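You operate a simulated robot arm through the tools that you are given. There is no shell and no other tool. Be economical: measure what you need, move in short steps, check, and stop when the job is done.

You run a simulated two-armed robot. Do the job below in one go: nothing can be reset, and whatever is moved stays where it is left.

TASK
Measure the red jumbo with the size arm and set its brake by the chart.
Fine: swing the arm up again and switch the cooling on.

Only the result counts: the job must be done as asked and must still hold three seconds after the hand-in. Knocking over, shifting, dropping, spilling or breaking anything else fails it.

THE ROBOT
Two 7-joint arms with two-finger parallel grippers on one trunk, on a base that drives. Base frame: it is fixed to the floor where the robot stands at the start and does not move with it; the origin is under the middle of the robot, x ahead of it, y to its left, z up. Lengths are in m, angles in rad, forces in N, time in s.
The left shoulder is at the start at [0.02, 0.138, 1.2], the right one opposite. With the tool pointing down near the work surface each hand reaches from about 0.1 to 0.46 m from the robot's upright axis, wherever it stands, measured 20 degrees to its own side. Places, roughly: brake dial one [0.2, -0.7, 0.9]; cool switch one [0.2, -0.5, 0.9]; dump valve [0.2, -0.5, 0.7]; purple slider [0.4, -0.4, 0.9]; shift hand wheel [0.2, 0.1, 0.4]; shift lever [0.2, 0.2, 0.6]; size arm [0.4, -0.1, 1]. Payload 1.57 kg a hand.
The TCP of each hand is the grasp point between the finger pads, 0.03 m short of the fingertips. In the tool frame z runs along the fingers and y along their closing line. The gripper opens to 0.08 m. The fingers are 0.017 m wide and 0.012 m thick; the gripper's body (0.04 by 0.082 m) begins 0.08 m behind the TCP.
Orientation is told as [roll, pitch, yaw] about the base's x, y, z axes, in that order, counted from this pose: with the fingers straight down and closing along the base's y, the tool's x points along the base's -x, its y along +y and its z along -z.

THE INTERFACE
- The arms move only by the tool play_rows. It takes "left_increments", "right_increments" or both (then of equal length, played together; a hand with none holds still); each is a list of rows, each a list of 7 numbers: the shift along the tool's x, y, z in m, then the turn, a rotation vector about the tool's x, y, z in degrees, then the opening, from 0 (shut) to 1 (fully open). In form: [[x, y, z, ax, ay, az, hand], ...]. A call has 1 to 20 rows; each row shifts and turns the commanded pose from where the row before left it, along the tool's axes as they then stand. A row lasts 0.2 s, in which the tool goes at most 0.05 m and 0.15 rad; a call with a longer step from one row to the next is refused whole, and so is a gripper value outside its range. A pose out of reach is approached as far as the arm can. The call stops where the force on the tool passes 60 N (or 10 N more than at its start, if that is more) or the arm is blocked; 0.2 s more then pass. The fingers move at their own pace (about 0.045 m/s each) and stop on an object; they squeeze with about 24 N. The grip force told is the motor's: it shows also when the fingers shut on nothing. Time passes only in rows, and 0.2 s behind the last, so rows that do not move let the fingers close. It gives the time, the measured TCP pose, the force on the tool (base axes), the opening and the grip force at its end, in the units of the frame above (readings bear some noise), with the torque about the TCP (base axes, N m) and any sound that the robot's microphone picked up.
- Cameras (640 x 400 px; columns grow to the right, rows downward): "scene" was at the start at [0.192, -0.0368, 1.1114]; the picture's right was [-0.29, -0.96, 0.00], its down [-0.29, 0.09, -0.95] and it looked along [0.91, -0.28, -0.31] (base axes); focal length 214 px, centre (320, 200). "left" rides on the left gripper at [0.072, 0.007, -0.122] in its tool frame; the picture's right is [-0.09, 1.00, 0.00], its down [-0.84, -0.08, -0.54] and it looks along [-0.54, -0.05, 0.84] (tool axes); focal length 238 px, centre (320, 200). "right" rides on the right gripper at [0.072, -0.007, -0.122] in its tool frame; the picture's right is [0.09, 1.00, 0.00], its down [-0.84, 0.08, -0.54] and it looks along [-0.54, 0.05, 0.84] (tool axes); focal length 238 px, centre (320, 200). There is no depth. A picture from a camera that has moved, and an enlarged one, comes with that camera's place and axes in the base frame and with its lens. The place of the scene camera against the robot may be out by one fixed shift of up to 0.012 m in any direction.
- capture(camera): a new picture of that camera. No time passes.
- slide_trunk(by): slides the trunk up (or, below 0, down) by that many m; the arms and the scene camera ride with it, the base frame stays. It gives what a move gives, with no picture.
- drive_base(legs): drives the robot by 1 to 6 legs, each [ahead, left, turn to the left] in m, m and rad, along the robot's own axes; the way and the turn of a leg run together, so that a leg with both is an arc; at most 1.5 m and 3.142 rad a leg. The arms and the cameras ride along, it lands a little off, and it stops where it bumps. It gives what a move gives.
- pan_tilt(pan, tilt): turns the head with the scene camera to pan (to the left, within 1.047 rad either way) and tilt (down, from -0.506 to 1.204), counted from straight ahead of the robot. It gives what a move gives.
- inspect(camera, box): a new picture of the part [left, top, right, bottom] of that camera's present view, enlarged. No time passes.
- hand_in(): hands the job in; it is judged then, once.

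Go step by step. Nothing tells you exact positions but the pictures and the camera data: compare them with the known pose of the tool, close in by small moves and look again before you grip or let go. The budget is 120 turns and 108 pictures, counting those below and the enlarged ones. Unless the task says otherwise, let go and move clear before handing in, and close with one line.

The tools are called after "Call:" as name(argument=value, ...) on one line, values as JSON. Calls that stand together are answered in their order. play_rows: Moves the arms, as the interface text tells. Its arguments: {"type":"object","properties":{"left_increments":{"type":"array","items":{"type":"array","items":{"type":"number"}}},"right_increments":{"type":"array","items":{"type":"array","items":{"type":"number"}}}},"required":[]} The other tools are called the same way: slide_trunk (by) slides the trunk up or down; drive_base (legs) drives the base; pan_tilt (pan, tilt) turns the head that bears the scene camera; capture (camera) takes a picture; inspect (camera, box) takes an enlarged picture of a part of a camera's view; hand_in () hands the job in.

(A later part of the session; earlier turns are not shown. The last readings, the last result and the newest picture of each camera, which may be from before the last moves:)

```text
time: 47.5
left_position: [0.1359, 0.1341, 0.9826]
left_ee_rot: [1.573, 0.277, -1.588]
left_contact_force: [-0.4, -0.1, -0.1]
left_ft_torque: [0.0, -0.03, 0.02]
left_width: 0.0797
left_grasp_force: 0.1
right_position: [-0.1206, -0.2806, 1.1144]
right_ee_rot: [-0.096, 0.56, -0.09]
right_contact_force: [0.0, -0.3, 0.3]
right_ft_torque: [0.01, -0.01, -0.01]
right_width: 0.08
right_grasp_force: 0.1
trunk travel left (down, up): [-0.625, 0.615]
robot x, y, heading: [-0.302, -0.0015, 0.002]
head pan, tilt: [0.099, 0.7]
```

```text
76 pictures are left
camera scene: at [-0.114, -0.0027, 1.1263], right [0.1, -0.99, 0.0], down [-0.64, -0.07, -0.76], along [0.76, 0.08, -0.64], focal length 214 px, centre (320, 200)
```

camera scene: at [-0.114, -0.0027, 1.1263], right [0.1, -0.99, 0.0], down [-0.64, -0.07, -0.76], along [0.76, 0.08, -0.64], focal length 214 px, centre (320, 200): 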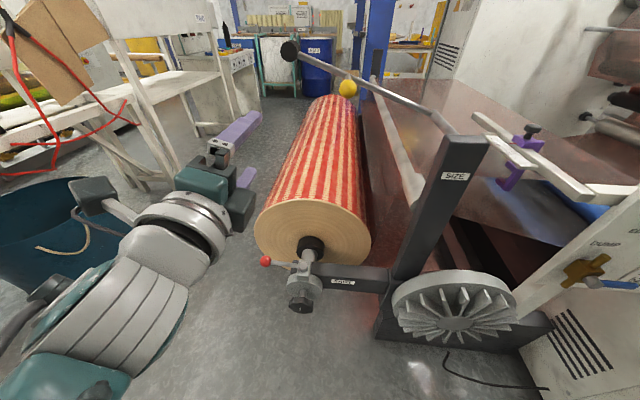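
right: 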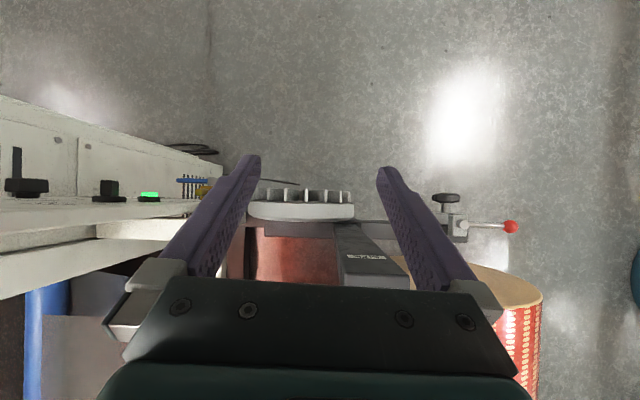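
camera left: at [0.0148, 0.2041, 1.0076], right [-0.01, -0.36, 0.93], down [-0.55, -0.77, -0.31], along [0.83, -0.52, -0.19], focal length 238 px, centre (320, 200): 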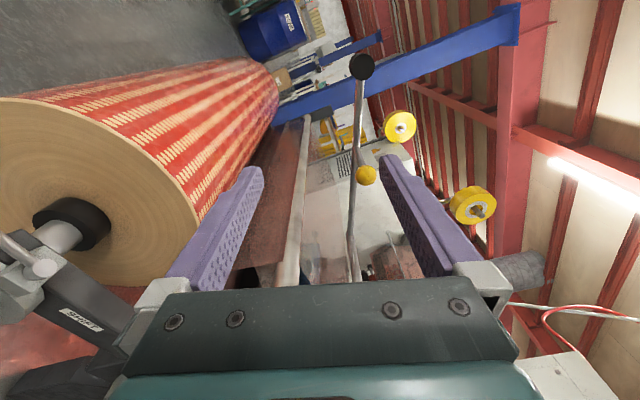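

The hand points ahead with the fingers above and below, aligned with the rod slope. I raise it to rod height and drive ahead part way.

Call:
play_rows(left_increments=[[-0.007, 0.031, 0, 0, 0, 0, 1], [-0.006, 0.031, 0, 0, 0, 0, 1], [-0.006, 0.031, 0, 0, 0, 0, 1], [0, 0, 0, 0, 0, 0, 1]])

Call:
drive_base(legs=[[0.2, 0, 0]])

Call:
capture(camera="left")

```text
time: 48.5
left_position: [0.1348, 0.0855, 1.0698]
left_ee_rot: [1.572, 0.249, -1.585]
left_contact_force: [-0.2, 0.3, 0.9]
left_ft_torque: [0.01, 0.0, -0.01]
left_width: 0.0799
left_grasp_force: 0.1
right_position: [-0.1224, -0.2811, 1.1162]
right_ee_rot: [-0.096, 0.559, -0.092]
right_contact_force: [-0.2, 0.1, 0.6]
right_ft_torque: [0.02, 0.0, 0.03]
right_width: 0.0799
right_grasp_force: 0.0
trunk travel left (down, up): [-0.625, 0.615]
robot x, y, heading: [-0.3043, 0.0007, 0.009]
head pan, tilt: [0.099, 0.7]
```

```text
time: 50.1
left_position: [0.3336, 0.0871, 1.0681]
left_ee_rot: [1.571, 0.248, -1.583]
left_contact_force: [-0.5, -0.3, 0.2]
left_ft_torque: [0.04, 0.03, -0.03]
left_width: 0.08
left_grasp_force: 0.0
right_position: [0.0772, -0.2798, 1.115]
right_ee_rot: [-0.096, 0.56, -0.091]
right_contact_force: [-0.1, -0.6, 0.1]
right_ft_torque: [0.0, -0.01, -0.03]
right_width: 0.0799
right_grasp_force: 0.1
trunk travel left (down, up): [-0.625, 0.615]
robot x, y, heading: [-0.1025, -0.0016, 0.007]
head pan, tilt: [0.099, 0.7]
```

```text
75 pictures are left
camera left: at [0.2129, 0.158, 1.0922], right [-0.01, -0.33, 0.94], down [-0.55, -0.78, -0.28], along [0.83, -0.52, -0.18], focal length 238 px, centre (320, 200)
```

left: 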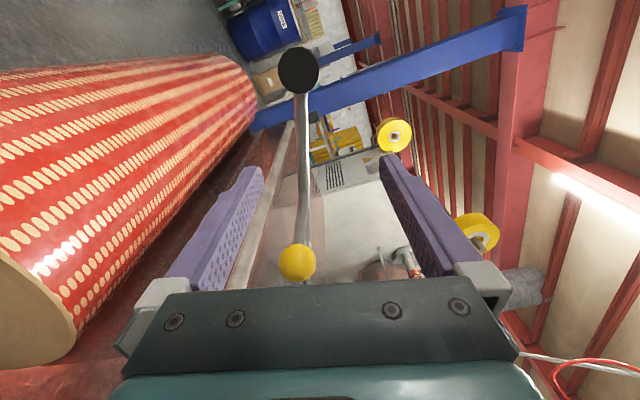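

The rod lies about 1.4 cm low of the hand's line. I correct that and advance in steps.

Call:
play_rows(left_increments=[[0, -0.014, 0, 0, 0, 0, 1], [0, 0, 0.03, 0, 0, 0, 1], [0, 0, 0.03, 0, 0, 0, 1], [0, 0, 0.03, 0, 0, 0, 1], [0, 0, 0, 0, 0, 0, 1]])

Call:
capture(camera="left")

```text
time: 51.3
left_position: [0.4236, 0.0891, 1.0554]
left_ee_rot: [1.572, 0.248, -1.585]
left_contact_force: [0.4, -0.1, 1.0]
left_ft_torque: [-0.03, -0.02, -0.02]
left_width: 0.0799
left_grasp_force: 0.1
right_position: [0.0784, -0.2792, 1.1153]
right_ee_rot: [-0.094, 0.561, -0.091]
right_contact_force: [0.3, 0.5, -0.2]
right_ft_torque: [-0.04, 0.0, -0.03]
right_width: 0.0798
right_grasp_force: 0.0
trunk travel left (down, up): [-0.625, 0.615]
robot x, y, heading: [-0.1019, 0.0013, 0.002]
head pan, tilt: [0.099, 0.7]
```

```text
74 pictures are left
camera left: at [0.303, 0.16, 1.0791], right [-0.01, -0.33, 0.94], down [-0.55, -0.78, -0.28], along [0.83, -0.52, -0.18], focal length 238 px, centre (320, 200)
```

left: 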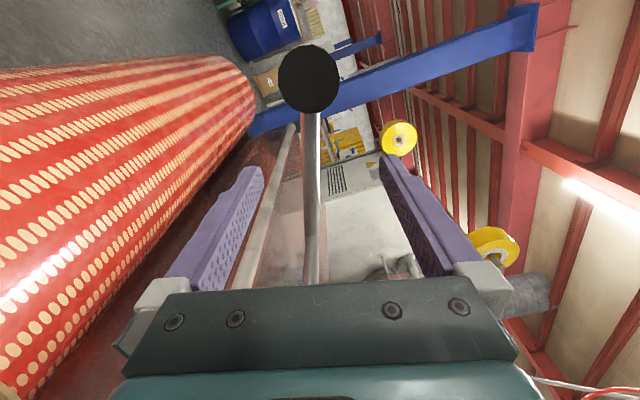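

Call:
play_rows(left_increments=[[0, -0.004, 0.031, 0, 0, 0, 1], [0, 0, 0.031, 0, 0, 0, 1], [0, 0, 0, 0, 0, 0, 0.6], [0, 0, 0, 0, 0, 0, 0.4], [0, 0, 0, 0, 0, 0, 0.2], [0, 0, 0, 0, 0, 0, 0], [0, 0, 0, 0, 0, 0, 0], [0, 0, 0, 0, 0, 0, 0]])

Call:
capture(camera="left")

```text
time: 53.1
left_position: [0.4855, 0.0906, 1.0486]
left_ee_rot: [1.568, 0.253, -1.582]
left_contact_force: [8.5, 2.5, -17.2]
left_ft_torque: [0.45, 0.1, 0.13]
left_width: 0.0173
left_grasp_force: 31.7
right_position: [0.0773, -0.2796, 1.1152]
right_ee_rot: [-0.097, 0.56, -0.09]
right_contact_force: [-0.1, 0.4, 0.4]
right_ft_torque: [0.0, 0.0, -0.03]
right_width: 0.0803
right_grasp_force: 0.0
trunk travel left (down, up): [-0.625, 0.615]
robot x, y, heading: [-0.0975, -0.0025, 0.007]
head pan, tilt: [0.099, 0.7]
```

```text
73 pictures are left
camera left: at [0.364, 0.161, 1.0729], right [0.0, -0.34, 0.94], down [-0.55, -0.78, -0.28], along [0.83, -0.52, -0.19], focal length 238 px, centre (320, 200)
```

left: 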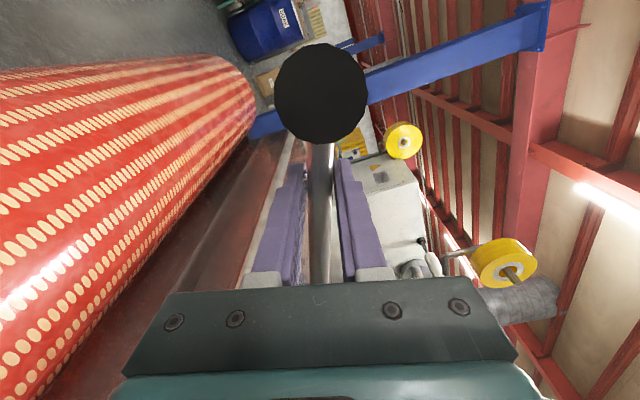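

Gripped at the rod. Now I swing down in 4° steps, the hand rolling along.

Call:
play_rows(left_increments=[[0.0015, -0.0252, 0, 0, 0, -4, 0], [0.0015, -0.0252, 0, 0, 0, -4, 0], [0.0015, -0.0252, 0, 0, 0, -4, 0], [0, 0, 0, 0, 0, 0, 0]])

```text
time: 54.1
left_position: [0.4855, 0.1097, 0.9771]
left_ee_rot: [1.571, 0.043, -1.586]
left_contact_force: [-2.6, 1.3, -4.8]
left_ft_torque: [0.79, 0.07, -0.05]
left_width: 0.0168
left_grasp_force: 32.6
right_position: [0.0764, -0.2801, 1.1154]
right_ee_rot: [-0.095, 0.562, -0.091]
right_contact_force: [0.3, 0.3, 0.2]
right_ft_torque: [0.0, -0.01, -0.01]
right_width: 0.0799
right_grasp_force: 0.1
trunk travel left (down, up): [-0.625, 0.615]
robot x, y, heading: [-0.1042, -0.0004, 0.0]
head pan, tilt: [0.099, 0.7]
```

Call:
play_rows(left_increments=[[0.0015, -0.0252, 0, 0, 0, -4, 0], [0.0015, -0.0252, 0, 0, 0, -4, 0], [0.0015, -0.0252, 0, 0, 0, -4, 0], [0, 0, 0, 0, 0, 0, 0]])

Call:
capture(camera="scene")

```text
time: 55.1
left_position: [0.4749, 0.1183, 0.9621]
left_ee_rot: [1.575, -0.173, -1.592]
left_contact_force: [18.3, -14.8, -6.5]
left_ft_torque: [0.75, 0.14, -0.44]
left_width: 0.0205
left_grasp_force: 34.1
left hand out of reach, approached as far as the arm can: row 1, 2, 3
right_position: [0.0806, -0.2807, 1.1165]
right_ee_rot: [-0.101, 0.555, -0.093]
right_contact_force: [0.1, -0.5, -0.5]
right_ft_torque: [0.03, 0.02, 0.0]
right_width: 0.0799
right_grasp_force: 0.1
trunk travel left (down, up): [-0.625, 0.615]
robot x, y, heading: [-0.0989, -0.0029, 0.008]
head pan, tilt: [0.099, 0.7]
```

```text
72 pictures are left
camera scene: at [0.087, -0.0039, 1.1268], right [0.1, -0.99, 0.0], down [-0.64, -0.07, -0.77], along [0.76, 0.08, -0.64], focal length 214 px, centre (320, 200)
```

scene: 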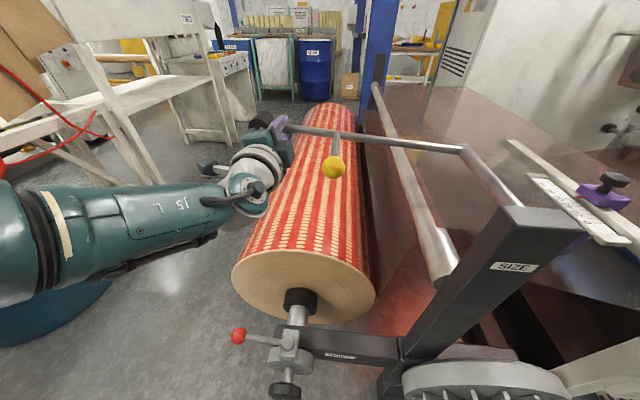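

The rod follows fine but the reach ends; the hand must come down with the trunk. I lower the trunk a little while holding, since the swing here is nearly vertical.

Call:
slide_trunk(by=-0.05)

```text
time: 56.0
left_position: [0.4756, 0.1201, 0.911]
left_ee_rot: [1.574, -0.17, -1.585]
left_contact_force: [11.5, -11.5, -4.0]
left_ft_torque: [0.72, 0.04, -0.06]
left_width: 0.0174
left_grasp_force: 32.8
right_position: [0.0798, -0.2806, 1.0664]
right_ee_rot: [-0.098, 0.558, -0.093]
right_contact_force: [-0.1, 0.2, -0.4]
right_ft_torque: [-0.03, -0.02, 0.02]
right_width: 0.0801
right_grasp_force: 0.0
trunk travel left (down, up): [-0.575, 0.665]
robot x, y, heading: [-0.105, 0.0001, 0.001]
head pan, tilt: [0.099, 0.7]
```

Call:
slide_trunk(by=-0.06)

Call:
capture(camera="scene")

```text
time: 57.0
left_position: [0.474, 0.1139, 0.8513]
left_ee_rot: [1.576, -0.176, -1.59]
left_contact_force: [3.8, -21.0, 2.3]
left_ft_torque: [-0.55, -0.13, -0.48]
left_width: 0.0167
left_grasp_force: 31.8
right_position: [0.0779, -0.2839, 1.0078]
right_ee_rot: [-0.102, 0.561, -0.094]
right_contact_force: [-0.4, 0.2, 1.0]
right_ft_torque: [-0.04, 0.0, -0.05]
right_width: 0.08
right_grasp_force: 0.1
trunk travel left (down, up): [-0.515, 0.725]
robot x, y, heading: [-0.1027, -0.0039, 0.002]
head pan, tilt: [0.099, 0.7]
```

```text
71 pictures are left
camera scene: at [0.0859, -0.0058, 1.0165], right [0.1, -0.99, 0.0], down [-0.64, -0.07, -0.77], along [0.76, 0.08, -0.64], focal length 214 px, centre (320, 200)
```

scene: 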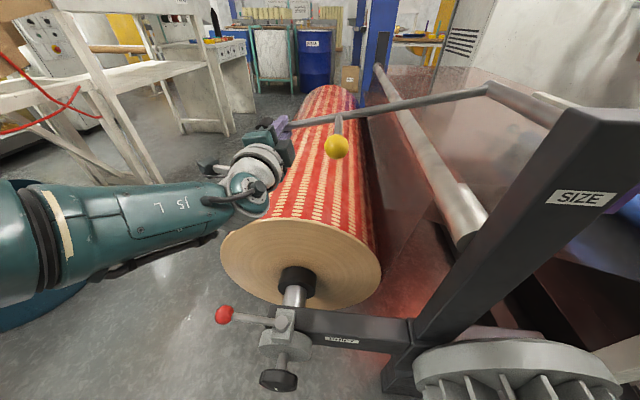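

Call:
play_rows(left_increments=[[-0.006, -0.002, 0, 0, 0, -4, 0], [-0.004, -0.002, 0, 0, 0, -4, 0], [0, 0, 0, 0, 0, 0, 0]])

Call:
slide_trunk(by=-0.04)

```text
time: 57.9
left_position: [0.4744, 0.1165, 0.8475]
left_ee_rot: [1.572, -0.308, -1.578]
left_contact_force: [8.4, 0.4, -4.4]
left_ft_torque: [0.63, 0.35, 0.83]
left_width: 0.0171
left_grasp_force: 31.9
right_position: [0.0787, -0.2792, 1.0046]
right_ee_rot: [-0.096, 0.558, -0.089]
right_contact_force: [0.0, 0.6, -0.7]
right_ft_torque: [-0.02, -0.05, 0.0]
right_width: 0.0801
right_grasp_force: 0.1
trunk travel left (down, up): [-0.515, 0.725]
robot x, y, heading: [-0.1029, -0.0007, 0.002]
head pan, tilt: [0.099, 0.7]
```

```text
time: 58.7
left_position: [0.474, 0.1067, 0.8099]
left_ee_rot: [1.576, -0.314, -1.594]
left_contact_force: [0.1, -13.6, 4.5]
left_ft_torque: [-0.6, -0.32, -0.8]
left_width: 0.0162
left_grasp_force: 31.6
right_position: [0.0771, -0.2823, 0.9658]
right_ee_rot: [-0.101, 0.559, -0.091]
right_contact_force: [0.0, -0.2, 0.1]
right_ft_torque: [0.02, -0.01, -0.01]
right_width: 0.0799
right_grasp_force: 0.2
trunk travel left (down, up): [-0.475, 0.765]
robot x, y, heading: [-0.104, -0.0006, 0.008]
head pan, tilt: [0.099, 0.7]
```

Call:
play_rows(left_increments=[[-0.008, -0.002, 0, 0, 0, -4, 0], [-0.008, -0.002, 0, 0, 0, -4, 0], [0, 0, 0, 0, 0, 0, 0]])

Call:
slide_trunk(by=-0.04)

Call:
capture(camera="scene")

```text
time: 59.5
left_position: [0.4727, 0.1043, 0.8081]
left_ee_rot: [1.571, -0.445, -1.573]
left_contact_force: [9.4, 14.7, -9.5]
left_ft_torque: [0.63, 0.34, 0.8]
left_width: 0.0172
left_grasp_force: 32.3
right_position: [0.0779, -0.2775, 0.9642]
right_ee_rot: [-0.093, 0.561, -0.087]
right_contact_force: [-0.9, -1.1, 0.2]
right_ft_torque: [0.01, 0.01, 0.03]
right_width: 0.08
right_grasp_force: 0.1
trunk travel left (down, up): [-0.475, 0.765]
robot x, y, heading: [-0.1034, -0.0017, 0.002]
head pan, tilt: [0.099, 0.7]
```

```text
time: 60.3
left_position: [0.4734, 0.0892, 0.7715]
left_ee_rot: [1.577, -0.452, -1.598]
left_contact_force: [-0.5, -8.3, 2.8]
left_ft_torque: [-0.1, -0.41, -0.97]
left_width: 0.0155
left_grasp_force: 31.4
right_position: [0.0786, -0.2807, 0.9252]
right_ee_rot: [-0.099, 0.56, -0.093]
right_contact_force: [-0.1, 0.5, 0.0]
right_ft_torque: [0.01, 0.0, -0.04]
right_width: 0.0798
right_grasp_force: 0.1
trunk travel left (down, up): [-0.435, 0.805]
robot x, y, heading: [-0.0986, -0.0016, 0.002]
head pan, tilt: [0.099, 0.7]
```

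```text
70 pictures are left
camera scene: at [0.0851, -0.0037, 0.9364], right [0.1, -0.99, 0.0], down [-0.64, -0.07, -0.76], along [0.76, 0.08, -0.64], focal length 214 px, centre (320, 200)
```

scene: 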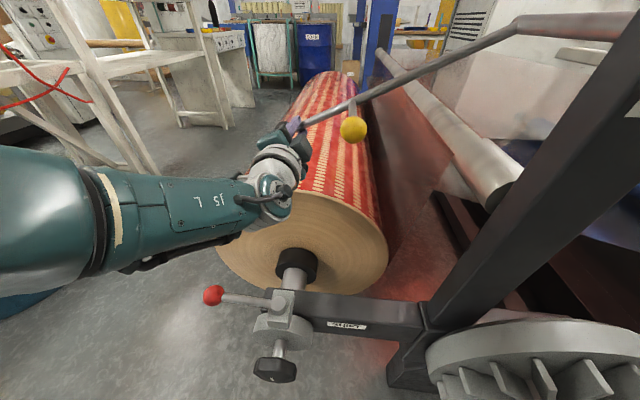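

The black cylinder is the contact roller (it touches the jumbo first), and the yellow ball is the real handle; contact should come at about -31°, some 4 cm lower. I continue in smaller steps.

Call:
play_rows(left_increments=[[-0.006, -0.003, 0, 0, 0, -3, 0], [0, 0, 0, 0, 0, 0, 0]])

Call:
slide_trunk(by=-0.015)

Call:
inspect(camera="scene", box=[240, 60, 440, 200])

Call:
capture(camera="left")

```text
time: 60.9
left_position: [0.4727, 0.0897, 0.7717]
left_ee_rot: [1.575, -0.502, -1.588]
left_contact_force: [4.2, -5.8, -2.4]
left_ft_torque: [0.65, -0.21, -0.7]
left_width: 0.0164
left_grasp_force: 32.0
right_position: [0.0782, -0.2807, 0.9266]
right_ee_rot: [-0.098, 0.557, -0.091]
right_contact_force: [-0.1, 0.4, -0.5]
right_ft_torque: [0.02, -0.01, 0.03]
right_width: 0.0803
right_grasp_force: 0.0
trunk travel left (down, up): [-0.435, 0.805]
robot x, y, heading: [-0.1, -0.0025, 0.007]
head pan, tilt: [0.099, 0.7]
```

```text
time: 61.5
left_position: [0.4738, 0.0834, 0.7582]
left_ee_rot: [1.577, -0.504, -1.597]
left_contact_force: [0.3, -18.1, 4.9]
left_ft_torque: [0.55, -0.37, -0.85]
left_width: 0.0161
left_grasp_force: 31.0
right_position: [0.0779, -0.283, 0.9115]
right_ee_rot: [-0.1, 0.559, -0.095]
right_contact_force: [-0.3, -0.8, -0.6]
right_ft_torque: [0.0, -0.01, 0.03]
right_width: 0.08
right_grasp_force: 0.1
trunk travel left (down, up): [-0.42, 0.82]
robot x, y, heading: [-0.1026, -0.0007, 0.004]
head pan, tilt: [0.099, 0.7]
```

```text
2.86 times, centred on (340, 130) of scene
camera zoom: at [0.0856, -0.0055, 0.9214], right [0.1, -0.99, 0.0], down [-0.64, -0.07, -0.77], along [0.76, 0.08, -0.64], focal length 613 px, centre (263, 400)
```

zoom: 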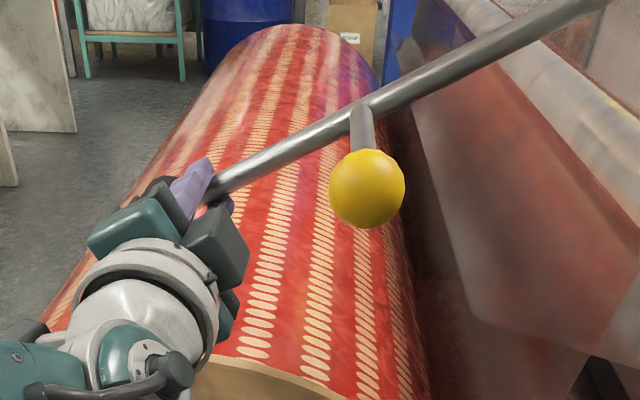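

```text
68 pictures are left
camera left: at [0.3529, 0.1524, 0.7281], right [0.0, 0.4, 0.92], down [-0.56, -0.76, 0.33], along [0.83, -0.51, 0.22], focal length 238 px, centre (320, 200)
```

left: 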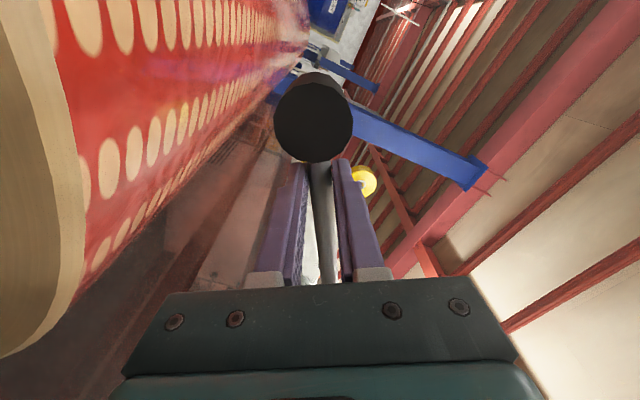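

Call:
play_rows(left_increments=[[-0.008, -0.003, 0, 0, 0, -3, 0], [0, 0, 0, 0, 0, 0, 0]])

Call:
slide_trunk(by=-0.015)

Call:
capture(camera="left")

```text
time: 62.1
left_position: [0.4733, 0.0835, 0.757]
left_ee_rot: [1.572, -0.556, -1.581]
left_contact_force: [6.3, -5.5, -1.5]
left_ft_torque: [0.66, 0.28, 0.41]
left_width: 0.0169
left_grasp_force: 32.0
right_position: [0.0789, -0.2803, 0.9091]
right_ee_rot: [-0.098, 0.557, -0.091]
right_contact_force: [0.0, -0.4, -0.3]
right_ft_torque: [0.0, -0.01, 0.01]
right_width: 0.08
right_grasp_force: 0.0
trunk travel left (down, up): [-0.42, 0.82]
robot x, y, heading: [-0.1024, -0.0008, 0.009]
head pan, tilt: [0.099, 0.7]
```

```text
time: 62.8
left_position: [0.4738, 0.0764, 0.745]
left_ee_rot: [1.578, -0.556, -1.594]
left_contact_force: [2.0, -14.3, 3.5]
left_ft_torque: [0.57, -0.21, -0.52]
left_width: 0.016
left_grasp_force: 31.5
right_position: [0.0788, -0.2818, 0.8963]
right_ee_rot: [-0.101, 0.559, -0.093]
right_contact_force: [0.0, 0.0, -0.1]
right_ft_torque: [-0.01, 0.0, 0.03]
right_width: 0.0799
right_grasp_force: 0.1
trunk travel left (down, up): [-0.405, 0.835]
robot x, y, heading: [-0.1046, -0.0014, 0.002]
head pan, tilt: [0.099, 0.7]
```

```text
67 pictures are left
camera left: at [0.3525, 0.1441, 0.7114], right [0.0, 0.45, 0.89], down [-0.56, -0.74, 0.37], along [0.83, -0.5, 0.25], focal length 238 px, centre (320, 200)
```

left: 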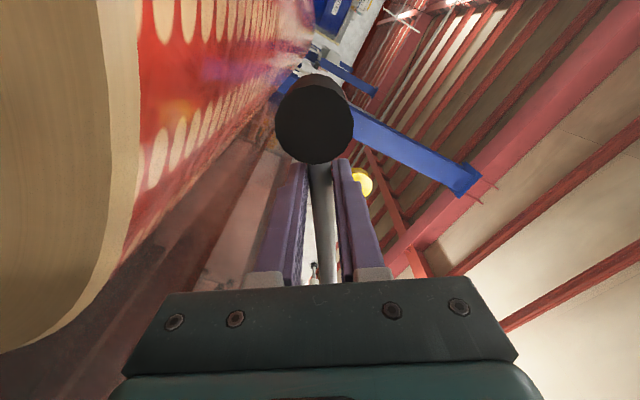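

Call:
play_rows(left_increments=[[-0.007, -0.003, 0, 0, 0, -3, 0], [0, 0, 0, 0, 0, 0, 0]])

Call:
slide_trunk(by=-0.012)

Call:
capture(camera="left")

Call:
pan_tilt(pan=-1.0, tilt=0.1)

Call:
capture(camera="scene")

```text
time: 63.4
left_position: [0.4727, 0.078, 0.746]
left_ee_rot: [1.573, -0.606, -1.58]
left_contact_force: [7.8, -2.5, -4.1]
left_ft_torque: [0.73, 0.21, 0.19]
left_width: 0.0172
left_grasp_force: 32.0
right_position: [0.079, -0.2794, 0.8956]
right_ee_rot: [-0.095, 0.559, -0.093]
right_contact_force: [0.0, 0.4, -0.5]
right_ft_torque: [0.02, 0.03, 0.0]
right_width: 0.08
right_grasp_force: 0.1
trunk travel left (down, up): [-0.405, 0.835]
robot x, y, heading: [-0.1023, -0.0038, 0.004]
head pan, tilt: [0.099, 0.7]
```

```text
time: 64.0
left_position: [0.4728, 0.0709, 0.7357]
left_ee_rot: [1.577, -0.608, -1.591]
left_contact_force: [4.2, -9.7, 1.7]
left_ft_torque: [0.56, -0.02, -0.19]
left_width: 0.0166
left_grasp_force: 32.1
right_position: [0.0786, -0.2817, 0.8833]
right_ee_rot: [-0.097, 0.559, -0.093]
right_contact_force: [-0.1, -0.8, 0.3]
right_ft_torque: [0.0, 0.01, -0.02]
right_width: 0.0801
right_grasp_force: 0.1
trunk travel left (down, up): [-0.393, 0.847]
robot x, y, heading: [-0.0976, -0.0013, 0.005]
head pan, tilt: [0.099, 0.7]
```

```text
66 pictures are left
camera left: at [0.3522, 0.1369, 0.6984], right [0.0, 0.49, 0.87], down [-0.56, -0.72, 0.41], along [0.83, -0.49, 0.27], focal length 238 px, centre (320, 200)
```

left: 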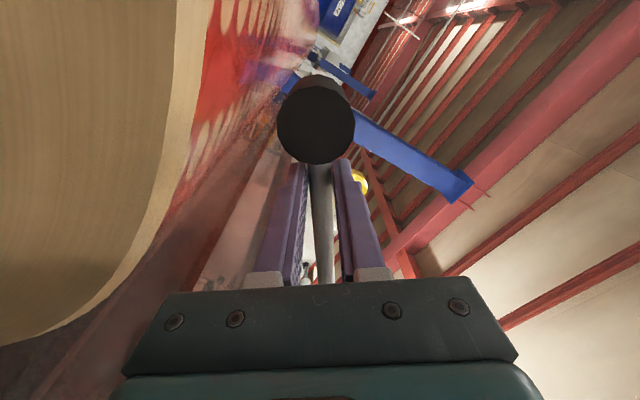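

```text
time: 65.3
left_position: [0.4726, 0.0702, 0.7349]
left_ee_rot: [1.576, -0.608, -1.593]
left_contact_force: [1.9, -13.6, 3.8]
left_ft_torque: [0.51, -0.47, -0.9]
left_width: 0.0165
left_grasp_force: 31.6
right_position: [0.079, -0.2815, 0.8848]
right_ee_rot: [-0.099, 0.556, -0.091]
right_contact_force: [0.1, 0.5, 0.7]
right_ft_torque: [0.01, -0.02, -0.01]
right_width: 0.0801
right_grasp_force: 0.1
trunk travel left (down, up): [-0.393, 0.847]
robot x, y, heading: [-0.1008, -0.0047, 0.009]
head pan, tilt: [-1.0, 0.099]
```

```text
65 pictures are left
camera scene: at [0.0517, -0.0905, 0.9495], right [-0.84, -0.55, 0.0], down [-0.05, 0.08, -1.0], along [0.54, -0.83, -0.1], focal length 214 px, centre (320, 200)
```

scene: 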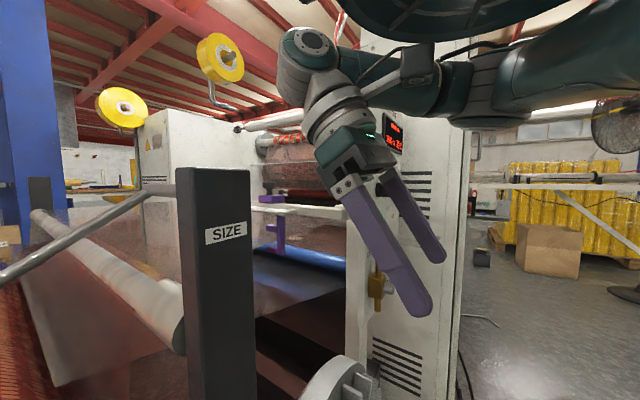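

Call:
play_rows(left_increments=[[-0.008, -0.004, 0, 0, 0, -3, 0], [0, 0, 0, 0, 0, 0, 0]])

Call:
slide_trunk(by=-0.012)

Call:
play_rows(left_increments=[[-0.007, -0.004, 0, 0, 0, -3, 0], [0, 0, 0, 0, 0, 0, 0]])

Call:
capture(camera="left")

```text
time: 65.9
left_position: [0.4729, 0.0719, 0.7371]
left_ee_rot: [1.57, -0.657, -1.578]
left_contact_force: [10.7, 3.3, -6.4]
left_ft_torque: [0.63, 0.56, 0.77]
left_width: 0.017
left_grasp_force: 32.0
right_position: [0.0797, -0.2781, 0.8842]
right_ee_rot: [-0.092, 0.556, -0.089]
right_contact_force: [-0.9, 0.0, 0.2]
right_ft_torque: [0.02, 0.02, -0.03]
right_width: 0.08
right_grasp_force: 0.1
trunk travel left (down, up): [-0.393, 0.847]
robot x, y, heading: [-0.1031, -0.0006, 0.005]
head pan, tilt: [-1.0, 0.099]
```

```text
time: 66.5
left_position: [0.4722, 0.0664, 0.7264]
left_ee_rot: [1.578, -0.659, -1.592]
left_contact_force: [7.9, -1.8, -3.5]
left_ft_torque: [0.55, 0.17, 0.12]
left_width: 0.0168
left_grasp_force: 31.9
right_position: [0.0788, -0.2801, 0.8729]
right_ee_rot: [-0.096, 0.559, -0.091]
right_contact_force: [-0.4, 0.5, -0.7]
right_ft_torque: [0.0, -0.03, 0.01]
right_width: 0.0799
right_grasp_force: 0.0
trunk travel left (down, up): [-0.381, 0.859]
robot x, y, heading: [-0.1043, 0.0, 0.004]
head pan, tilt: [-1.0, 0.099]
```

```text
time: 67.1
left_position: [0.4713, 0.0652, 0.7273]
left_ee_rot: [1.574, -0.703, -1.582]
left_contact_force: [12.1, 10.7, -12.8]
left_ft_torque: [0.67, 0.26, 0.28]
left_width: 0.0174
left_grasp_force: 32.8
right_position: [0.0794, -0.2762, 0.8702]
right_ee_rot: [-0.093, 0.56, -0.089]
right_contact_force: [0.3, -0.8, 0.3]
right_ft_torque: [0.0, 0.01, 0.01]
right_width: 0.0797
right_grasp_force: 0.0
trunk travel left (down, up): [-0.381, 0.859]
robot x, y, heading: [-0.1023, -0.0009, 0.005]
head pan, tilt: [-1.0, 0.099]
```

```text
64 pictures are left
camera left: at [0.3507, 0.1265, 0.6849], right [0.0, 0.58, 0.82], down [-0.55, -0.68, 0.48], along [0.84, -0.45, 0.31], focal length 238 px, centre (320, 200)
```

left: 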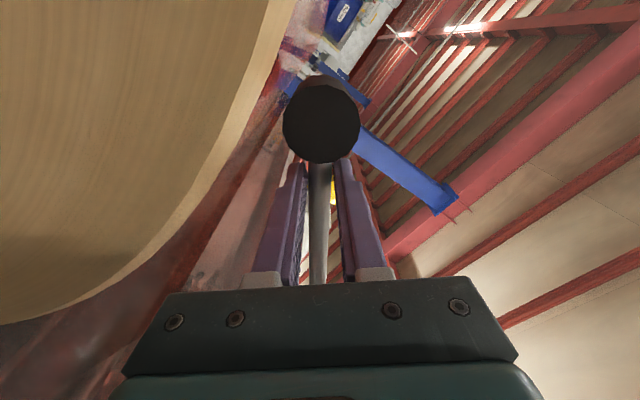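

Call:
slide_trunk(by=-0.012)

Call:
inspect(camera="left", box=[200, 0, 440, 150])

Call:
inspect(camera="scene", box=[360, 100, 440, 150])

```text
time: 67.7
left_position: [0.4723, 0.0615, 0.7224]
left_ee_rot: [1.593, -0.707, -1.599]
left_contact_force: [-8.1, 8.7, 20.8]
left_ft_torque: [0.52, -0.6, -0.01]
left_width: 0.0171
left_grasp_force: 32.1
right_position: [0.0781, -0.2775, 0.8593]
right_ee_rot: [-0.093, 0.561, -0.088]
right_contact_force: [-0.5, -0.5, -0.4]
right_ft_torque: [0.0, 0.01, 0.01]
right_width: 0.0802
right_grasp_force: 0.0
trunk travel left (down, up): [-0.369, 0.871]
robot x, y, heading: [-0.104, -0.0018, 0.002]
head pan, tilt: [-1.0, 0.099]
```

```text
2.67 times, centred on (320, 75) of left
camera zoom: at [0.3516, 0.1233, 0.6773], right [-0.01, 0.58, 0.82], down [-0.56, -0.68, 0.48], along [0.83, -0.46, 0.33], focal length 636 px, centre (320, 533)
```

zoom: 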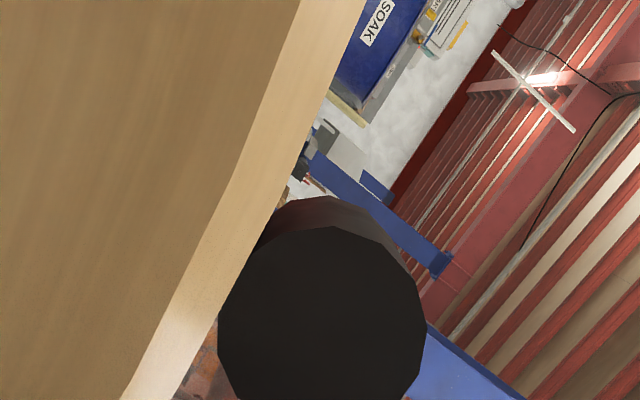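

```text
8.00 times, centred on (400, 125) of scene
camera zoom: at [0.0509, -0.0851, 0.9255], right [-0.84, -0.54, 0.0], down [-0.05, 0.09, -0.99], along [0.54, -0.83, -0.1], focal length 1716 px, centre (-320, 800)
```

zoom: 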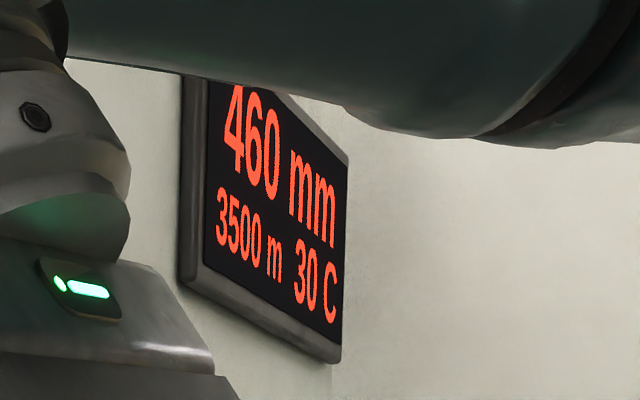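

The display reads 460 mm with the roller pressing on the jumbo → 3 bar by the chart. I confirm the reading is steady after a short wait.

Call:
play_rows(left_increments=[[0, 0, 0, 0, 0, 0, 0], [0, 0, 0, 0, 0, 0, 0], [0, 0, 0, 0, 0, 0, 0], [0, 0, 0, 0, 0, 0, 0]])

Call:
inspect(camera="scene", box=[376, 110, 424, 140])

```text
time: 68.7
left_position: [0.4728, 0.0613, 0.7213]
left_ee_rot: [1.597, -0.706, -1.596]
left_contact_force: [-14.2, 2.9, 35.3]
left_ft_torque: [0.69, -0.79, 0.09]
left_width: 0.0171
left_grasp_force: 32.3
right_position: [0.0775, -0.2783, 0.8598]
right_ee_rot: [-0.094, 0.56, -0.09]
right_contact_force: [-0.3, 0.2, 0.6]
right_ft_torque: [-0.04, 0.02, -0.03]
right_width: 0.0797
right_grasp_force: 0.0
trunk travel left (down, up): [-0.369, 0.871]
robot x, y, heading: [-0.1038, -0.0011, 0.004]
head pan, tilt: [-1.0, 0.099]
```

```text
13.33 times, centred on (400, 125) of scene
camera zoom: at [0.051, -0.0863, 0.9252], right [-0.84, -0.54, 0.0], down [-0.05, 0.08, -0.99], along [0.54, -0.83, -0.1], focal length 2860 px, centre (-747, 1200)
```

zoom: 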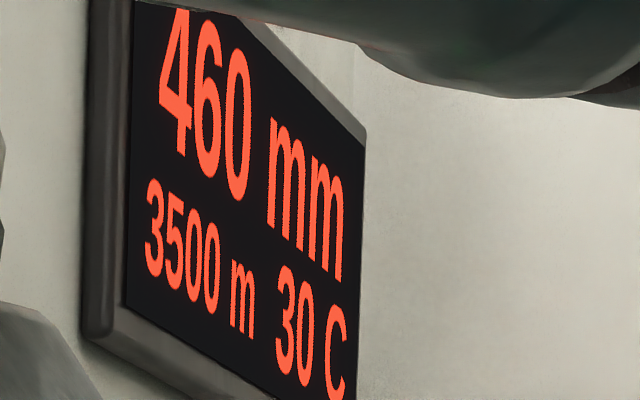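

460 mm is steady, so brake = 3 bar. Now I swing the arm back up, reversing the steps.

Call:
slide_trunk(by=0.03)

Call:
play_rows(left_increments=[[0.012, 0.003, 0, 0, 0, 4, 0], [0.008, 0.002, 0, 0, 0, 4, 0], [0, 0, 0, 0, 0, 0, 0]])

Call:
slide_trunk(by=0.03)

Call:
play_rows(left_increments=[[0.01, 0.003, 0, 0, 0, 4, 0], [0.006, 0.002, 0, 0, 0, 3, 0], [0, 0, 0, 0, 0, 0, 0]])

```text
time: 69.5
left_position: [0.4697, 0.0684, 0.7432]
left_ee_rot: [1.567, -0.705, -1.574]
left_contact_force: [6.6, 16.6, -15.3]
left_ft_torque: [0.67, 0.38, 0.45]
left_width: 0.0182
left_grasp_force: 33.5
right_position: [0.0775, -0.2762, 0.8887]
right_ee_rot: [-0.092, 0.56, -0.087]
right_contact_force: [0.1, 1.0, -0.4]
right_ft_torque: [0.01, 0.02, -0.01]
right_width: 0.0798
right_grasp_force: 0.1
trunk travel left (down, up): [-0.399, 0.841]
robot x, y, heading: [-0.101, 0.0007, 0.004]
head pan, tilt: [-1.0, 0.099]
```

```text
time: 70.2
left_position: [0.4707, 0.068, 0.7397]
left_ee_rot: [1.582, -0.575, -1.602]
left_contact_force: [-6.8, -20.2, 8.3]
left_ft_torque: [0.44, -0.24, -0.56]
left_width: 0.0155
left_grasp_force: 31.0
right_position: [0.0754, -0.2841, 0.8906]
right_ee_rot: [-0.103, 0.56, -0.095]
right_contact_force: [-0.6, 0.0, 1.0]
right_ft_torque: [0.01, -0.01, -0.01]
right_width: 0.0801
right_grasp_force: 0.2
trunk travel left (down, up): [-0.399, 0.841]
robot x, y, heading: [-0.1043, 0.0015, 0.005]
head pan, tilt: [-1.0, 0.099]
```

```text
time: 71.0
left_position: [0.4703, 0.0833, 0.7658]
left_ee_rot: [1.568, -0.569, -1.577]
left_contact_force: [2.2, 0.8, -4.0]
left_ft_torque: [0.57, 0.54, 0.9]
left_width: 0.0172
left_grasp_force: 32.5
right_position: [0.0786, -0.2783, 0.9194]
right_ee_rot: [-0.094, 0.559, -0.092]
right_contact_force: [-0.6, 0.7, -0.1]
right_ft_torque: [0.0, -0.03, 0.01]
right_width: 0.0799
right_grasp_force: 0.1
trunk travel left (down, up): [-0.429, 0.811]
robot x, y, heading: [-0.0997, -0.0002, 0.002]
head pan, tilt: [-1.0, 0.099]
```

```text
time: 71.8
left_position: [0.47, 0.0851, 0.7646]
left_ee_rot: [1.578, -0.454, -1.595]
left_contact_force: [-5.4, -19.2, 8.6]
left_ft_torque: [-0.52, -0.23, -0.5]
left_width: 0.0163
left_grasp_force: 31.6
right_position: [0.0774, -0.2835, 0.921]
right_ee_rot: [-0.102, 0.561, -0.095]
right_contact_force: [-0.3, -0.5, -0.3]
right_ft_torque: [-0.01, -0.02, -0.02]
right_width: 0.08
right_grasp_force: 0.0
trunk travel left (down, up): [-0.429, 0.811]
robot x, y, heading: [-0.1078, 0.0008, 0.001]
head pan, tilt: [-1.0, 0.099]
```

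Call:
slide_trunk(by=0.045)

Call:
play_rows(left_increments=[[0.007, 0.002, 0, 0, 0, 4, 0], [0.005, 0.001, 0, 0, 0, 4, 0], [0, 0, 0, 0, 0, 0, 0]])

Call:
slide_trunk(by=0.05)

Call:
play_rows(left_increments=[[0.005, 0.002, 0, 0, 0, 4, 0], [0.002, 0.001, 0, 0, 0, 4, 0], [0, 0, 0, 0, 0, 0, 0]])

Call:
slide_trunk(by=0.05)

```text
time: 72.7
left_position: [0.4705, 0.1032, 0.8058]
left_ee_rot: [1.568, -0.444, -1.573]
left_contact_force: [5.9, 13.9, -10.9]
left_ft_torque: [0.59, 0.41, 0.88]
left_width: 0.0171
left_grasp_force: 31.8
right_position: [0.0787, -0.2773, 0.9637]
right_ee_rot: [-0.093, 0.561, -0.087]
right_contact_force: [-0.4, -1.1, 0.5]
right_ft_torque: [0.01, -0.01, 0.0]
right_width: 0.0799
right_grasp_force: 0.1
trunk travel left (down, up): [-0.474, 0.766]
robot x, y, heading: [-0.1013, -0.0032, 0.006]
head pan, tilt: [-1.0, 0.099]
```

```text
time: 73.5
left_position: [0.47, 0.1038, 0.8074]
left_ee_rot: [1.576, -0.311, -1.592]
left_contact_force: [-0.5, -0.6, 0.0]
left_ft_torque: [-0.7, -0.08, -0.12]
left_width: 0.0165
left_grasp_force: 31.8
right_position: [0.0777, -0.2789, 0.9637]
right_ee_rot: [-0.096, 0.562, -0.09]
right_contact_force: [0.8, -0.6, -0.3]
right_ft_torque: [0.0, -0.03, -0.01]
right_width: 0.0803
right_grasp_force: 0.1
trunk travel left (down, up): [-0.474, 0.766]
robot x, y, heading: [-0.1016, 0.0006, 0.005]
head pan, tilt: [-1.0, 0.099]
```

```text
time: 74.4
left_position: [0.4707, 0.1166, 0.8545]
left_ee_rot: [1.571, -0.301, -1.578]
left_contact_force: [3.3, 20.9, -9.7]
left_ft_torque: [0.61, 0.23, 0.7]
left_width: 0.0173
left_grasp_force: 31.9
right_position: [0.0773, -0.2761, 1.0133]
right_ee_rot: [-0.09, 0.56, -0.087]
right_contact_force: [0.1, 0.5, -0.1]
right_ft_torque: [-0.02, 0.0, 0.01]
right_width: 0.08
right_grasp_force: 0.1
trunk travel left (down, up): [-0.524, 0.716]
robot x, y, heading: [-0.1021, 0.0002, 0.008]
head pan, tilt: [-1.0, 0.099]
```

```text
time: 75.2
left_position: [0.4701, 0.1165, 0.8574]
left_ee_rot: [1.574, -0.168, -1.587]
left_contact_force: [-1.1, 8.0, -3.2]
left_ft_torque: [-0.6, 0.01, 0.36]
left_width: 0.0166
left_grasp_force: 31.6
right_position: [0.0774, -0.2773, 1.0134]
right_ee_rot: [-0.094, 0.563, -0.09]
right_contact_force: [0.0, 0.2, 0.0]
right_ft_torque: [-0.01, -0.01, -0.04]
right_width: 0.0799
right_grasp_force: 0.0
trunk travel left (down, up): [-0.524, 0.716]
robot x, y, heading: [-0.1036, -0.0033, 0.007]
head pan, tilt: [-1.0, 0.099]
```

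```text
time: 76.1
left_position: [0.471, 0.1189, 0.9075]
left_ee_rot: [1.575, -0.163, -1.583]
left_contact_force: [0.8, 17.4, -5.0]
left_ft_torque: [0.61, 0.11, 0.55]
left_width: 0.0169
left_grasp_force: 32.5
right_position: [0.0778, -0.2763, 1.0628]
right_ee_rot: [-0.092, 0.561, -0.09]
right_contact_force: [-0.5, -0.3, -0.1]
right_ft_torque: [0.0, 0.01, 0.01]
right_width: 0.0798
right_grasp_force: 0.1
trunk travel left (down, up): [-0.574, 0.666]
robot x, y, heading: [-0.1056, 0.0004, 0.012]
head pan, tilt: [-1.0, 0.099]
```

Call:
play_rows(left_increments=[[0.003, 0.001, 0, 0, 0, 5, 0], [0, 0, 0, 0, 0, 5, 0], [0, 0, 0, 0, 0, 0, 0]])

Call:
slide_trunk(by=0.05)

Call:
play_rows(left_increments=[[-0.003, 0, 0, 0, 0, 5, 0], [-0.003, 0, 0, 0, 0, 5, 0], [0, 0, 0, 0, 0, 0, 0]])

Call:
slide_trunk(by=0.05)

Call:
play_rows(left_increments=[[-0.006, 0.003, 0, 0, 0, 4, 0], [-0.004, 0.002, 0, 0, 0, 4, 0], [0, 0, 0, 0, 0, 0, 0]])

```text
time: 76.9
left_position: [0.4701, 0.1189, 0.907]
left_ee_rot: [1.574, 0.007, -1.586]
left_contact_force: [-3.1, 10.1, -2.1]
left_ft_torque: [-0.58, 0.04, 0.47]
left_width: 0.017
left_grasp_force: 32.3
right_position: [0.077, -0.2779, 1.0643]
right_ee_rot: [-0.094, 0.56, -0.09]
right_contact_force: [-0.4, 0.6, 0.9]
right_ft_torque: [0.0, 0.03, -0.02]
right_width: 0.08
right_grasp_force: 0.0
trunk travel left (down, up): [-0.574, 0.666]
robot x, y, heading: [-0.1005, -0.0002, -0.001]
head pan, tilt: [-1.0, 0.099]
```

```text
time: 77.8
left_position: [0.4704, 0.1176, 0.9574]
left_ee_rot: [1.573, 0.007, -1.588]
left_contact_force: [-0.1, 4.6, -3.4]
left_ft_torque: [0.49, 0.14, -0.6]
left_width: 0.0168
left_grasp_force: 32.1
right_position: [0.0773, -0.2788, 1.1137]
right_ee_rot: [-0.094, 0.561, -0.091]
right_contact_force: [0.3, -0.2, -0.1]
right_ft_torque: [-0.02, -0.02, 0.01]
right_width: 0.08
right_grasp_force: 0.1
trunk travel left (down, up): [-0.624, 0.616]
robot x, y, heading: [-0.0977, -0.0043, 0.004]
head pan, tilt: [-1.0, 0.099]
```

```text
time: 78.6
left_position: [0.4702, 0.1165, 0.9571]
left_ee_rot: [1.575, 0.183, -1.58]
left_contact_force: [-5.3, 11.6, -0.3]
left_ft_torque: [-0.65, -0.08, 1.06]
left_width: 0.0173
left_grasp_force: 32.3
right_position: [0.0762, -0.2772, 1.1137]
right_ee_rot: [-0.094, 0.559, -0.089]
right_contact_force: [0.3, 0.2, -0.2]
right_ft_torque: [-0.01, 0.0, 0.0]
right_width: 0.0799
right_grasp_force: 0.0
trunk travel left (down, up): [-0.624, 0.616]
robot x, y, heading: [-0.1031, -0.0059, 0.007]
head pan, tilt: [-1.0, 0.099]
```

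```text
time: 79.5
left_position: [0.4707, 0.1089, 1.0069]
left_ee_rot: [1.572, 0.18, -1.593]
left_contact_force: [-2.0, -3.6, -1.6]
left_ft_torque: [0.52, 0.22, -1.0]
left_width: 0.0164
left_grasp_force: 31.6
right_position: [0.0767, -0.28, 1.1642]
right_ee_rot: [-0.097, 0.559, -0.092]
right_contact_force: [0.4, 1.0, -0.7]
right_ft_torque: [-0.01, -0.01, 0.03]
right_width: 0.0803
right_grasp_force: 0.0
trunk travel left (down, up): [-0.674, 0.566]
robot x, y, heading: [-0.0991, 0.0009, 0.001]
head pan, tilt: [-1.0, 0.099]
```

```text
time: 80.3
left_position: [0.4713, 0.1062, 1.0108]
left_ee_rot: [1.576, 0.322, -1.577]
left_contact_force: [-7.8, 12.4, 7.0]
left_ft_torque: [-0.6, -0.27, 0.96]
left_width: 0.0169
left_grasp_force: 32.0
right_position: [0.0762, -0.2772, 1.1637]
right_ee_rot: [-0.092, 0.561, -0.088]
right_contact_force: [0.1, -0.1, 0.3]
right_ft_torque: [0.03, 0.0, 0.06]
right_width: 0.0797
right_grasp_force: 0.0
trunk travel left (down, up): [-0.674, 0.566]
robot x, y, heading: [-0.1028, -0.0036, 0.005]
head pan, tilt: [-1.0, 0.099]
```

Call:
slide_trunk(by=0.035)

Call:
play_rows(left_increments=[[-0.004, 0.003, 0, 0, 0, 0, 0], [0, 0, 0, 0, 0, 0, 0.3], [0, 0, 0, 0, 0, 0, 0.6], [0, 0, 0, 0, 0, 0, 1], [0, 0, 0, 0, 0, 0, 1], [0, 0, 0, 0, 0, 0, 1], [0, 0, 0, 0, 0, 0, 1]])

Call:
capture(camera="left")

```text
time: 81.1
left_position: [0.4709, 0.0962, 1.0448]
left_ee_rot: [1.573, 0.32, -1.597]
left_contact_force: [2.1, -6.8, -1.1]
left_ft_torque: [0.54, 0.35, -0.98]
left_width: 0.0157
left_grasp_force: 31.5
right_position: [0.0777, -0.2811, 1.2001]
right_ee_rot: [-0.096, 0.559, -0.093]
right_contact_force: [0.4, -0.8, -0.7]
right_ft_torque: [-0.01, -0.01, -0.01]
right_width: 0.0801
right_grasp_force: 0.0
trunk travel left (down, up): [-0.709, 0.531]
robot x, y, heading: [-0.0995, -0.0021, 0.001]
head pan, tilt: [-1.0, 0.099]
```

```text
time: 82.7
left_position: [0.4715, 0.0968, 1.0462]
left_ee_rot: [1.574, 0.32, -1.585]
left_contact_force: [0.0, -0.7, -0.1]
left_ft_torque: [0.01, -0.01, 0.0]
left_width: 0.0799
left_grasp_force: 0.1
right_position: [0.0779, -0.2796, 1.1991]
right_ee_rot: [-0.096, 0.559, -0.092]
right_contact_force: [0.3, 0.3, 0.6]
right_ft_torque: [-0.05, -0.02, -0.06]
right_width: 0.0802
right_grasp_force: 0.0
trunk travel left (down, up): [-0.709, 0.531]
robot x, y, heading: [-0.1025, -0.0011, 0.003]
head pan, tilt: [-1.0, 0.099]
```

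```text
60 pictures are left
camera left: at [0.3499, 0.1652, 1.0747], right [-0.01, -0.4, 0.92], down [-0.55, -0.76, -0.34], along [0.83, -0.51, -0.21], focal length 238 px, centre (320, 200)
```

left: 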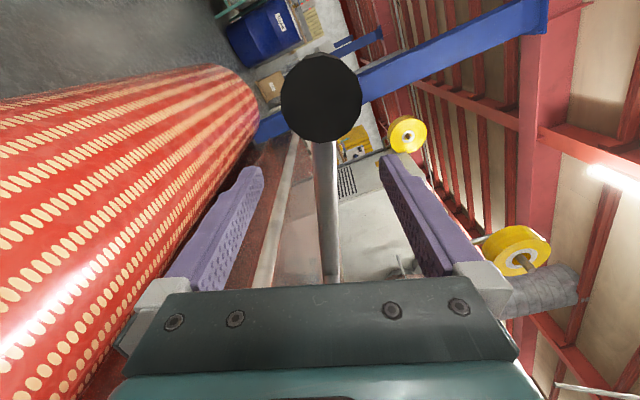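

The size arm is up and free between my open fingers. I back straight out and fold the left hand back a bit.

Call:
drive_base(legs=[[-0.35, 0, 0]])

Call:
pan_tilt(pan=0.0, tilt=0.3)

Call:
capture(camera="scene")

Call:
play_rows(left_increments=[[0, 0, -0.03, 0, 0, 0, 1], [0, 0, -0.03, 0, 0, 0, 1], [0, 0, -0.03, 0, 0, 0, 1], [0, 0, 0, 0, 0, 0, 1]])

```text
time: 85.0
left_position: [0.1221, 0.0952, 1.0476]
left_ee_rot: [1.574, 0.322, -1.584]
left_contact_force: [0.6, -0.1, -0.3]
left_ft_torque: [-0.06, -0.01, -0.03]
left_width: 0.08
left_grasp_force: 0.0
right_position: [-0.2713, -0.2806, 1.1993]
right_ee_rot: [-0.096, 0.559, -0.09]
right_contact_force: [0.0, 0.3, 0.8]
right_ft_torque: [0.01, -0.03, -0.01]
right_width: 0.0802
right_grasp_force: 0.1
trunk travel left (down, up): [-0.709, 0.531]
robot x, y, heading: [-0.4515, -0.0019, 0.006]
head pan, tilt: [-1.0, 0.099]
```

```text
time: 86.3
left_position: [0.122, 0.0949, 1.0458]
left_ee_rot: [1.574, 0.321, -1.585]
left_contact_force: [0.3, 0.5, 0.5]
left_ft_torque: [0.02, 0.01, -0.03]
left_width: 0.08
left_grasp_force: 0.1
right_position: [-0.2731, -0.2817, 1.1989]
right_ee_rot: [-0.095, 0.56, -0.092]
right_contact_force: [-0.6, 0.2, 0.0]
right_ft_torque: [-0.01, 0.0, 0.0]
right_width: 0.0801
right_grasp_force: 0.1
trunk travel left (down, up): [-0.709, 0.531]
robot x, y, heading: [-0.4536, -0.0024, 0.005]
head pan, tilt: [0.0, 0.3]
```

```text
59 pictures are left
camera scene: at [-0.2564, -0.0119, 1.2464], right [0.0, -1.0, 0.0], down [-0.3, 0.0, -0.96], along [0.96, 0.0, -0.3], focal length 214 px, centre (320, 200)
```

scene: 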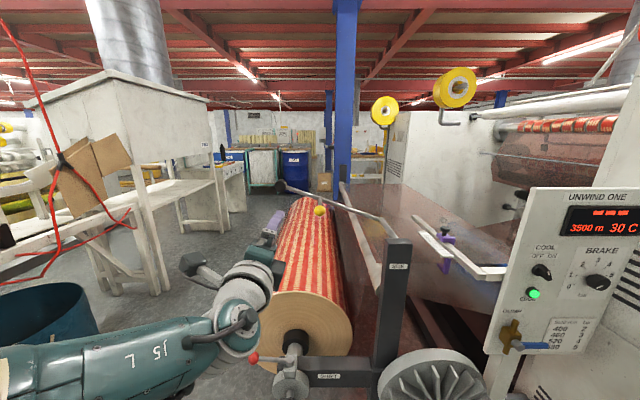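

```text
time: 87.3
left_position: [0.0308, 0.0971, 1.0441]
left_ee_rot: [1.574, 0.32, -1.584]
left_contact_force: [-0.2, -0.4, 0.5]
left_ft_torque: [0.0, -0.02, 0.0]
left_width: 0.08
left_grasp_force: 0.1
right_position: [-0.2737, -0.2805, 1.1997]
right_ee_rot: [-0.095, 0.561, -0.091]
right_contact_force: [-1.0, -0.1, -0.6]
right_ft_torque: [0.01, 0.0, 0.01]
right_width: 0.08
right_grasp_force: 0.1
trunk travel left (down, up): [-0.709, 0.531]
robot x, y, heading: [-0.4548, 0.0005, 0.008]
head pan, tilt: [0.0, 0.3]
```

The arm is up and the display is back to "---". Next I turn the right hand to point ahead for the panel, and retract the left hand further.

Call:
play_rows(right_increments=[[-0.0201, 0, -0.0055, 0, -8.02, 0, 1], [-0.0207, 0, -0.0027, 0, -8.02, 0, 1], [-0.0209, 0, 0.0003, 0, -8.02, 0, 1], [-0.0206, 0, 0.0031, 0, -8.02, 0, 1], [-0.02, 0, 0.006, 0, -8.02, 0, 1], [-0.019, 0, 0.0087, 0, -8.02, 0, 1], [-0.0175, 0, 0.0113, 0, -8.02, 0, 1], [-0.0159, 0, 0.0137, 0, -8.02, 0, 1], [-0.0137, 0, 0.0157, 0, -8.02, 0, 1], [-0.0114, 0, 0.0175, 0, -8.02, 0, 1], [-0.0088, 0, 0.0189, 0, -8.02, 0, 1], [-0.0061, 0, 0.0199, 0, -8.02, 0, 1], [-0.0033, 0, 0.0206, 0, -8.02, 0, 1], [-0.0004, 0, 0.0208, 0, -8.02, 0, 1], [0.0025, 0, 0.0207, 0, -8.02, 0, 1], [0, 0, 0, 0, 0, 0, 1]])

Call:
play_rows(left_increments=[[0, 0, -0.03, 0, 0, 0, 1], [0, 0, -0.03, 0, 0, 0, 1], [0, 0, -0.03, 0, 0, 0, 1], [0, 0, 0, 0, 0, 0, 1]])

Call:
capture(camera="right")

```text
time: 90.7
left_position: [0.0322, 0.0964, 1.046]
left_ee_rot: [1.575, 0.321, -1.584]
left_contact_force: [0.1, 1.1, 0.3]
left_ft_torque: [0.0, -0.04, -0.01]
left_width: 0.0801
left_grasp_force: 0.0
right_position: [0.0262, -0.3002, 1.1071]
right_ee_rot: [-1.166, -1.483, 1.123]
right_contact_force: [0.0, 0.6, 0.8]
right_ft_torque: [-0.04, -0.03, -0.03]
right_width: 0.0799
right_grasp_force: 0.0
trunk travel left (down, up): [-0.709, 0.531]
robot x, y, heading: [-0.4508, -0.004, 0.002]
head pan, tilt: [0.0, 0.3]
```

```text
time: 91.7
left_position: [-0.0589, 0.0985, 1.046]
left_ee_rot: [1.575, 0.32, -1.583]
left_contact_force: [1.1, -0.3, -0.6]
left_ft_torque: [0.0, -0.05, 0.03]
left_width: 0.0801
left_grasp_force: 0.0
right_position: [0.026, -0.301, 1.1101]
right_ee_rot: [-1.179, -1.481, 1.135]
right_contact_force: [0.2, -0.1, 0.0]
right_ft_torque: [-0.02, -0.02, 0.01]
right_width: 0.08
right_grasp_force: 0.1
trunk travel left (down, up): [-0.709, 0.531]
robot x, y, heading: [-0.449, -0.0019, 0.002]
head pan, tilt: [0.0, 0.3]
```

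```text
58 pictures are left
camera right: at [-0.0997, -0.3092, 1.0424], right [0.04, 0.98, -0.17], down [-0.51, 0.17, 0.85], along [0.86, 0.06, 0.51], focal length 238 px, centre (320, 200)
```

right: 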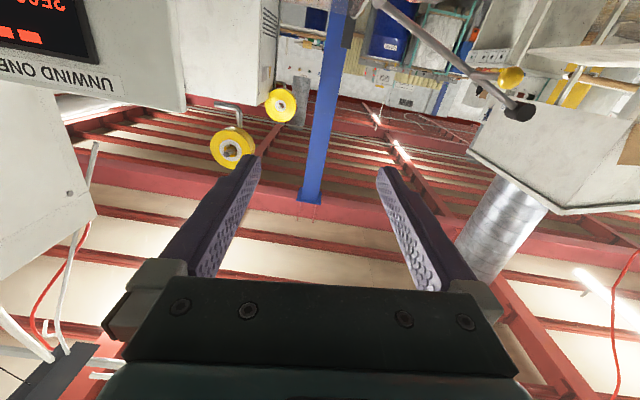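

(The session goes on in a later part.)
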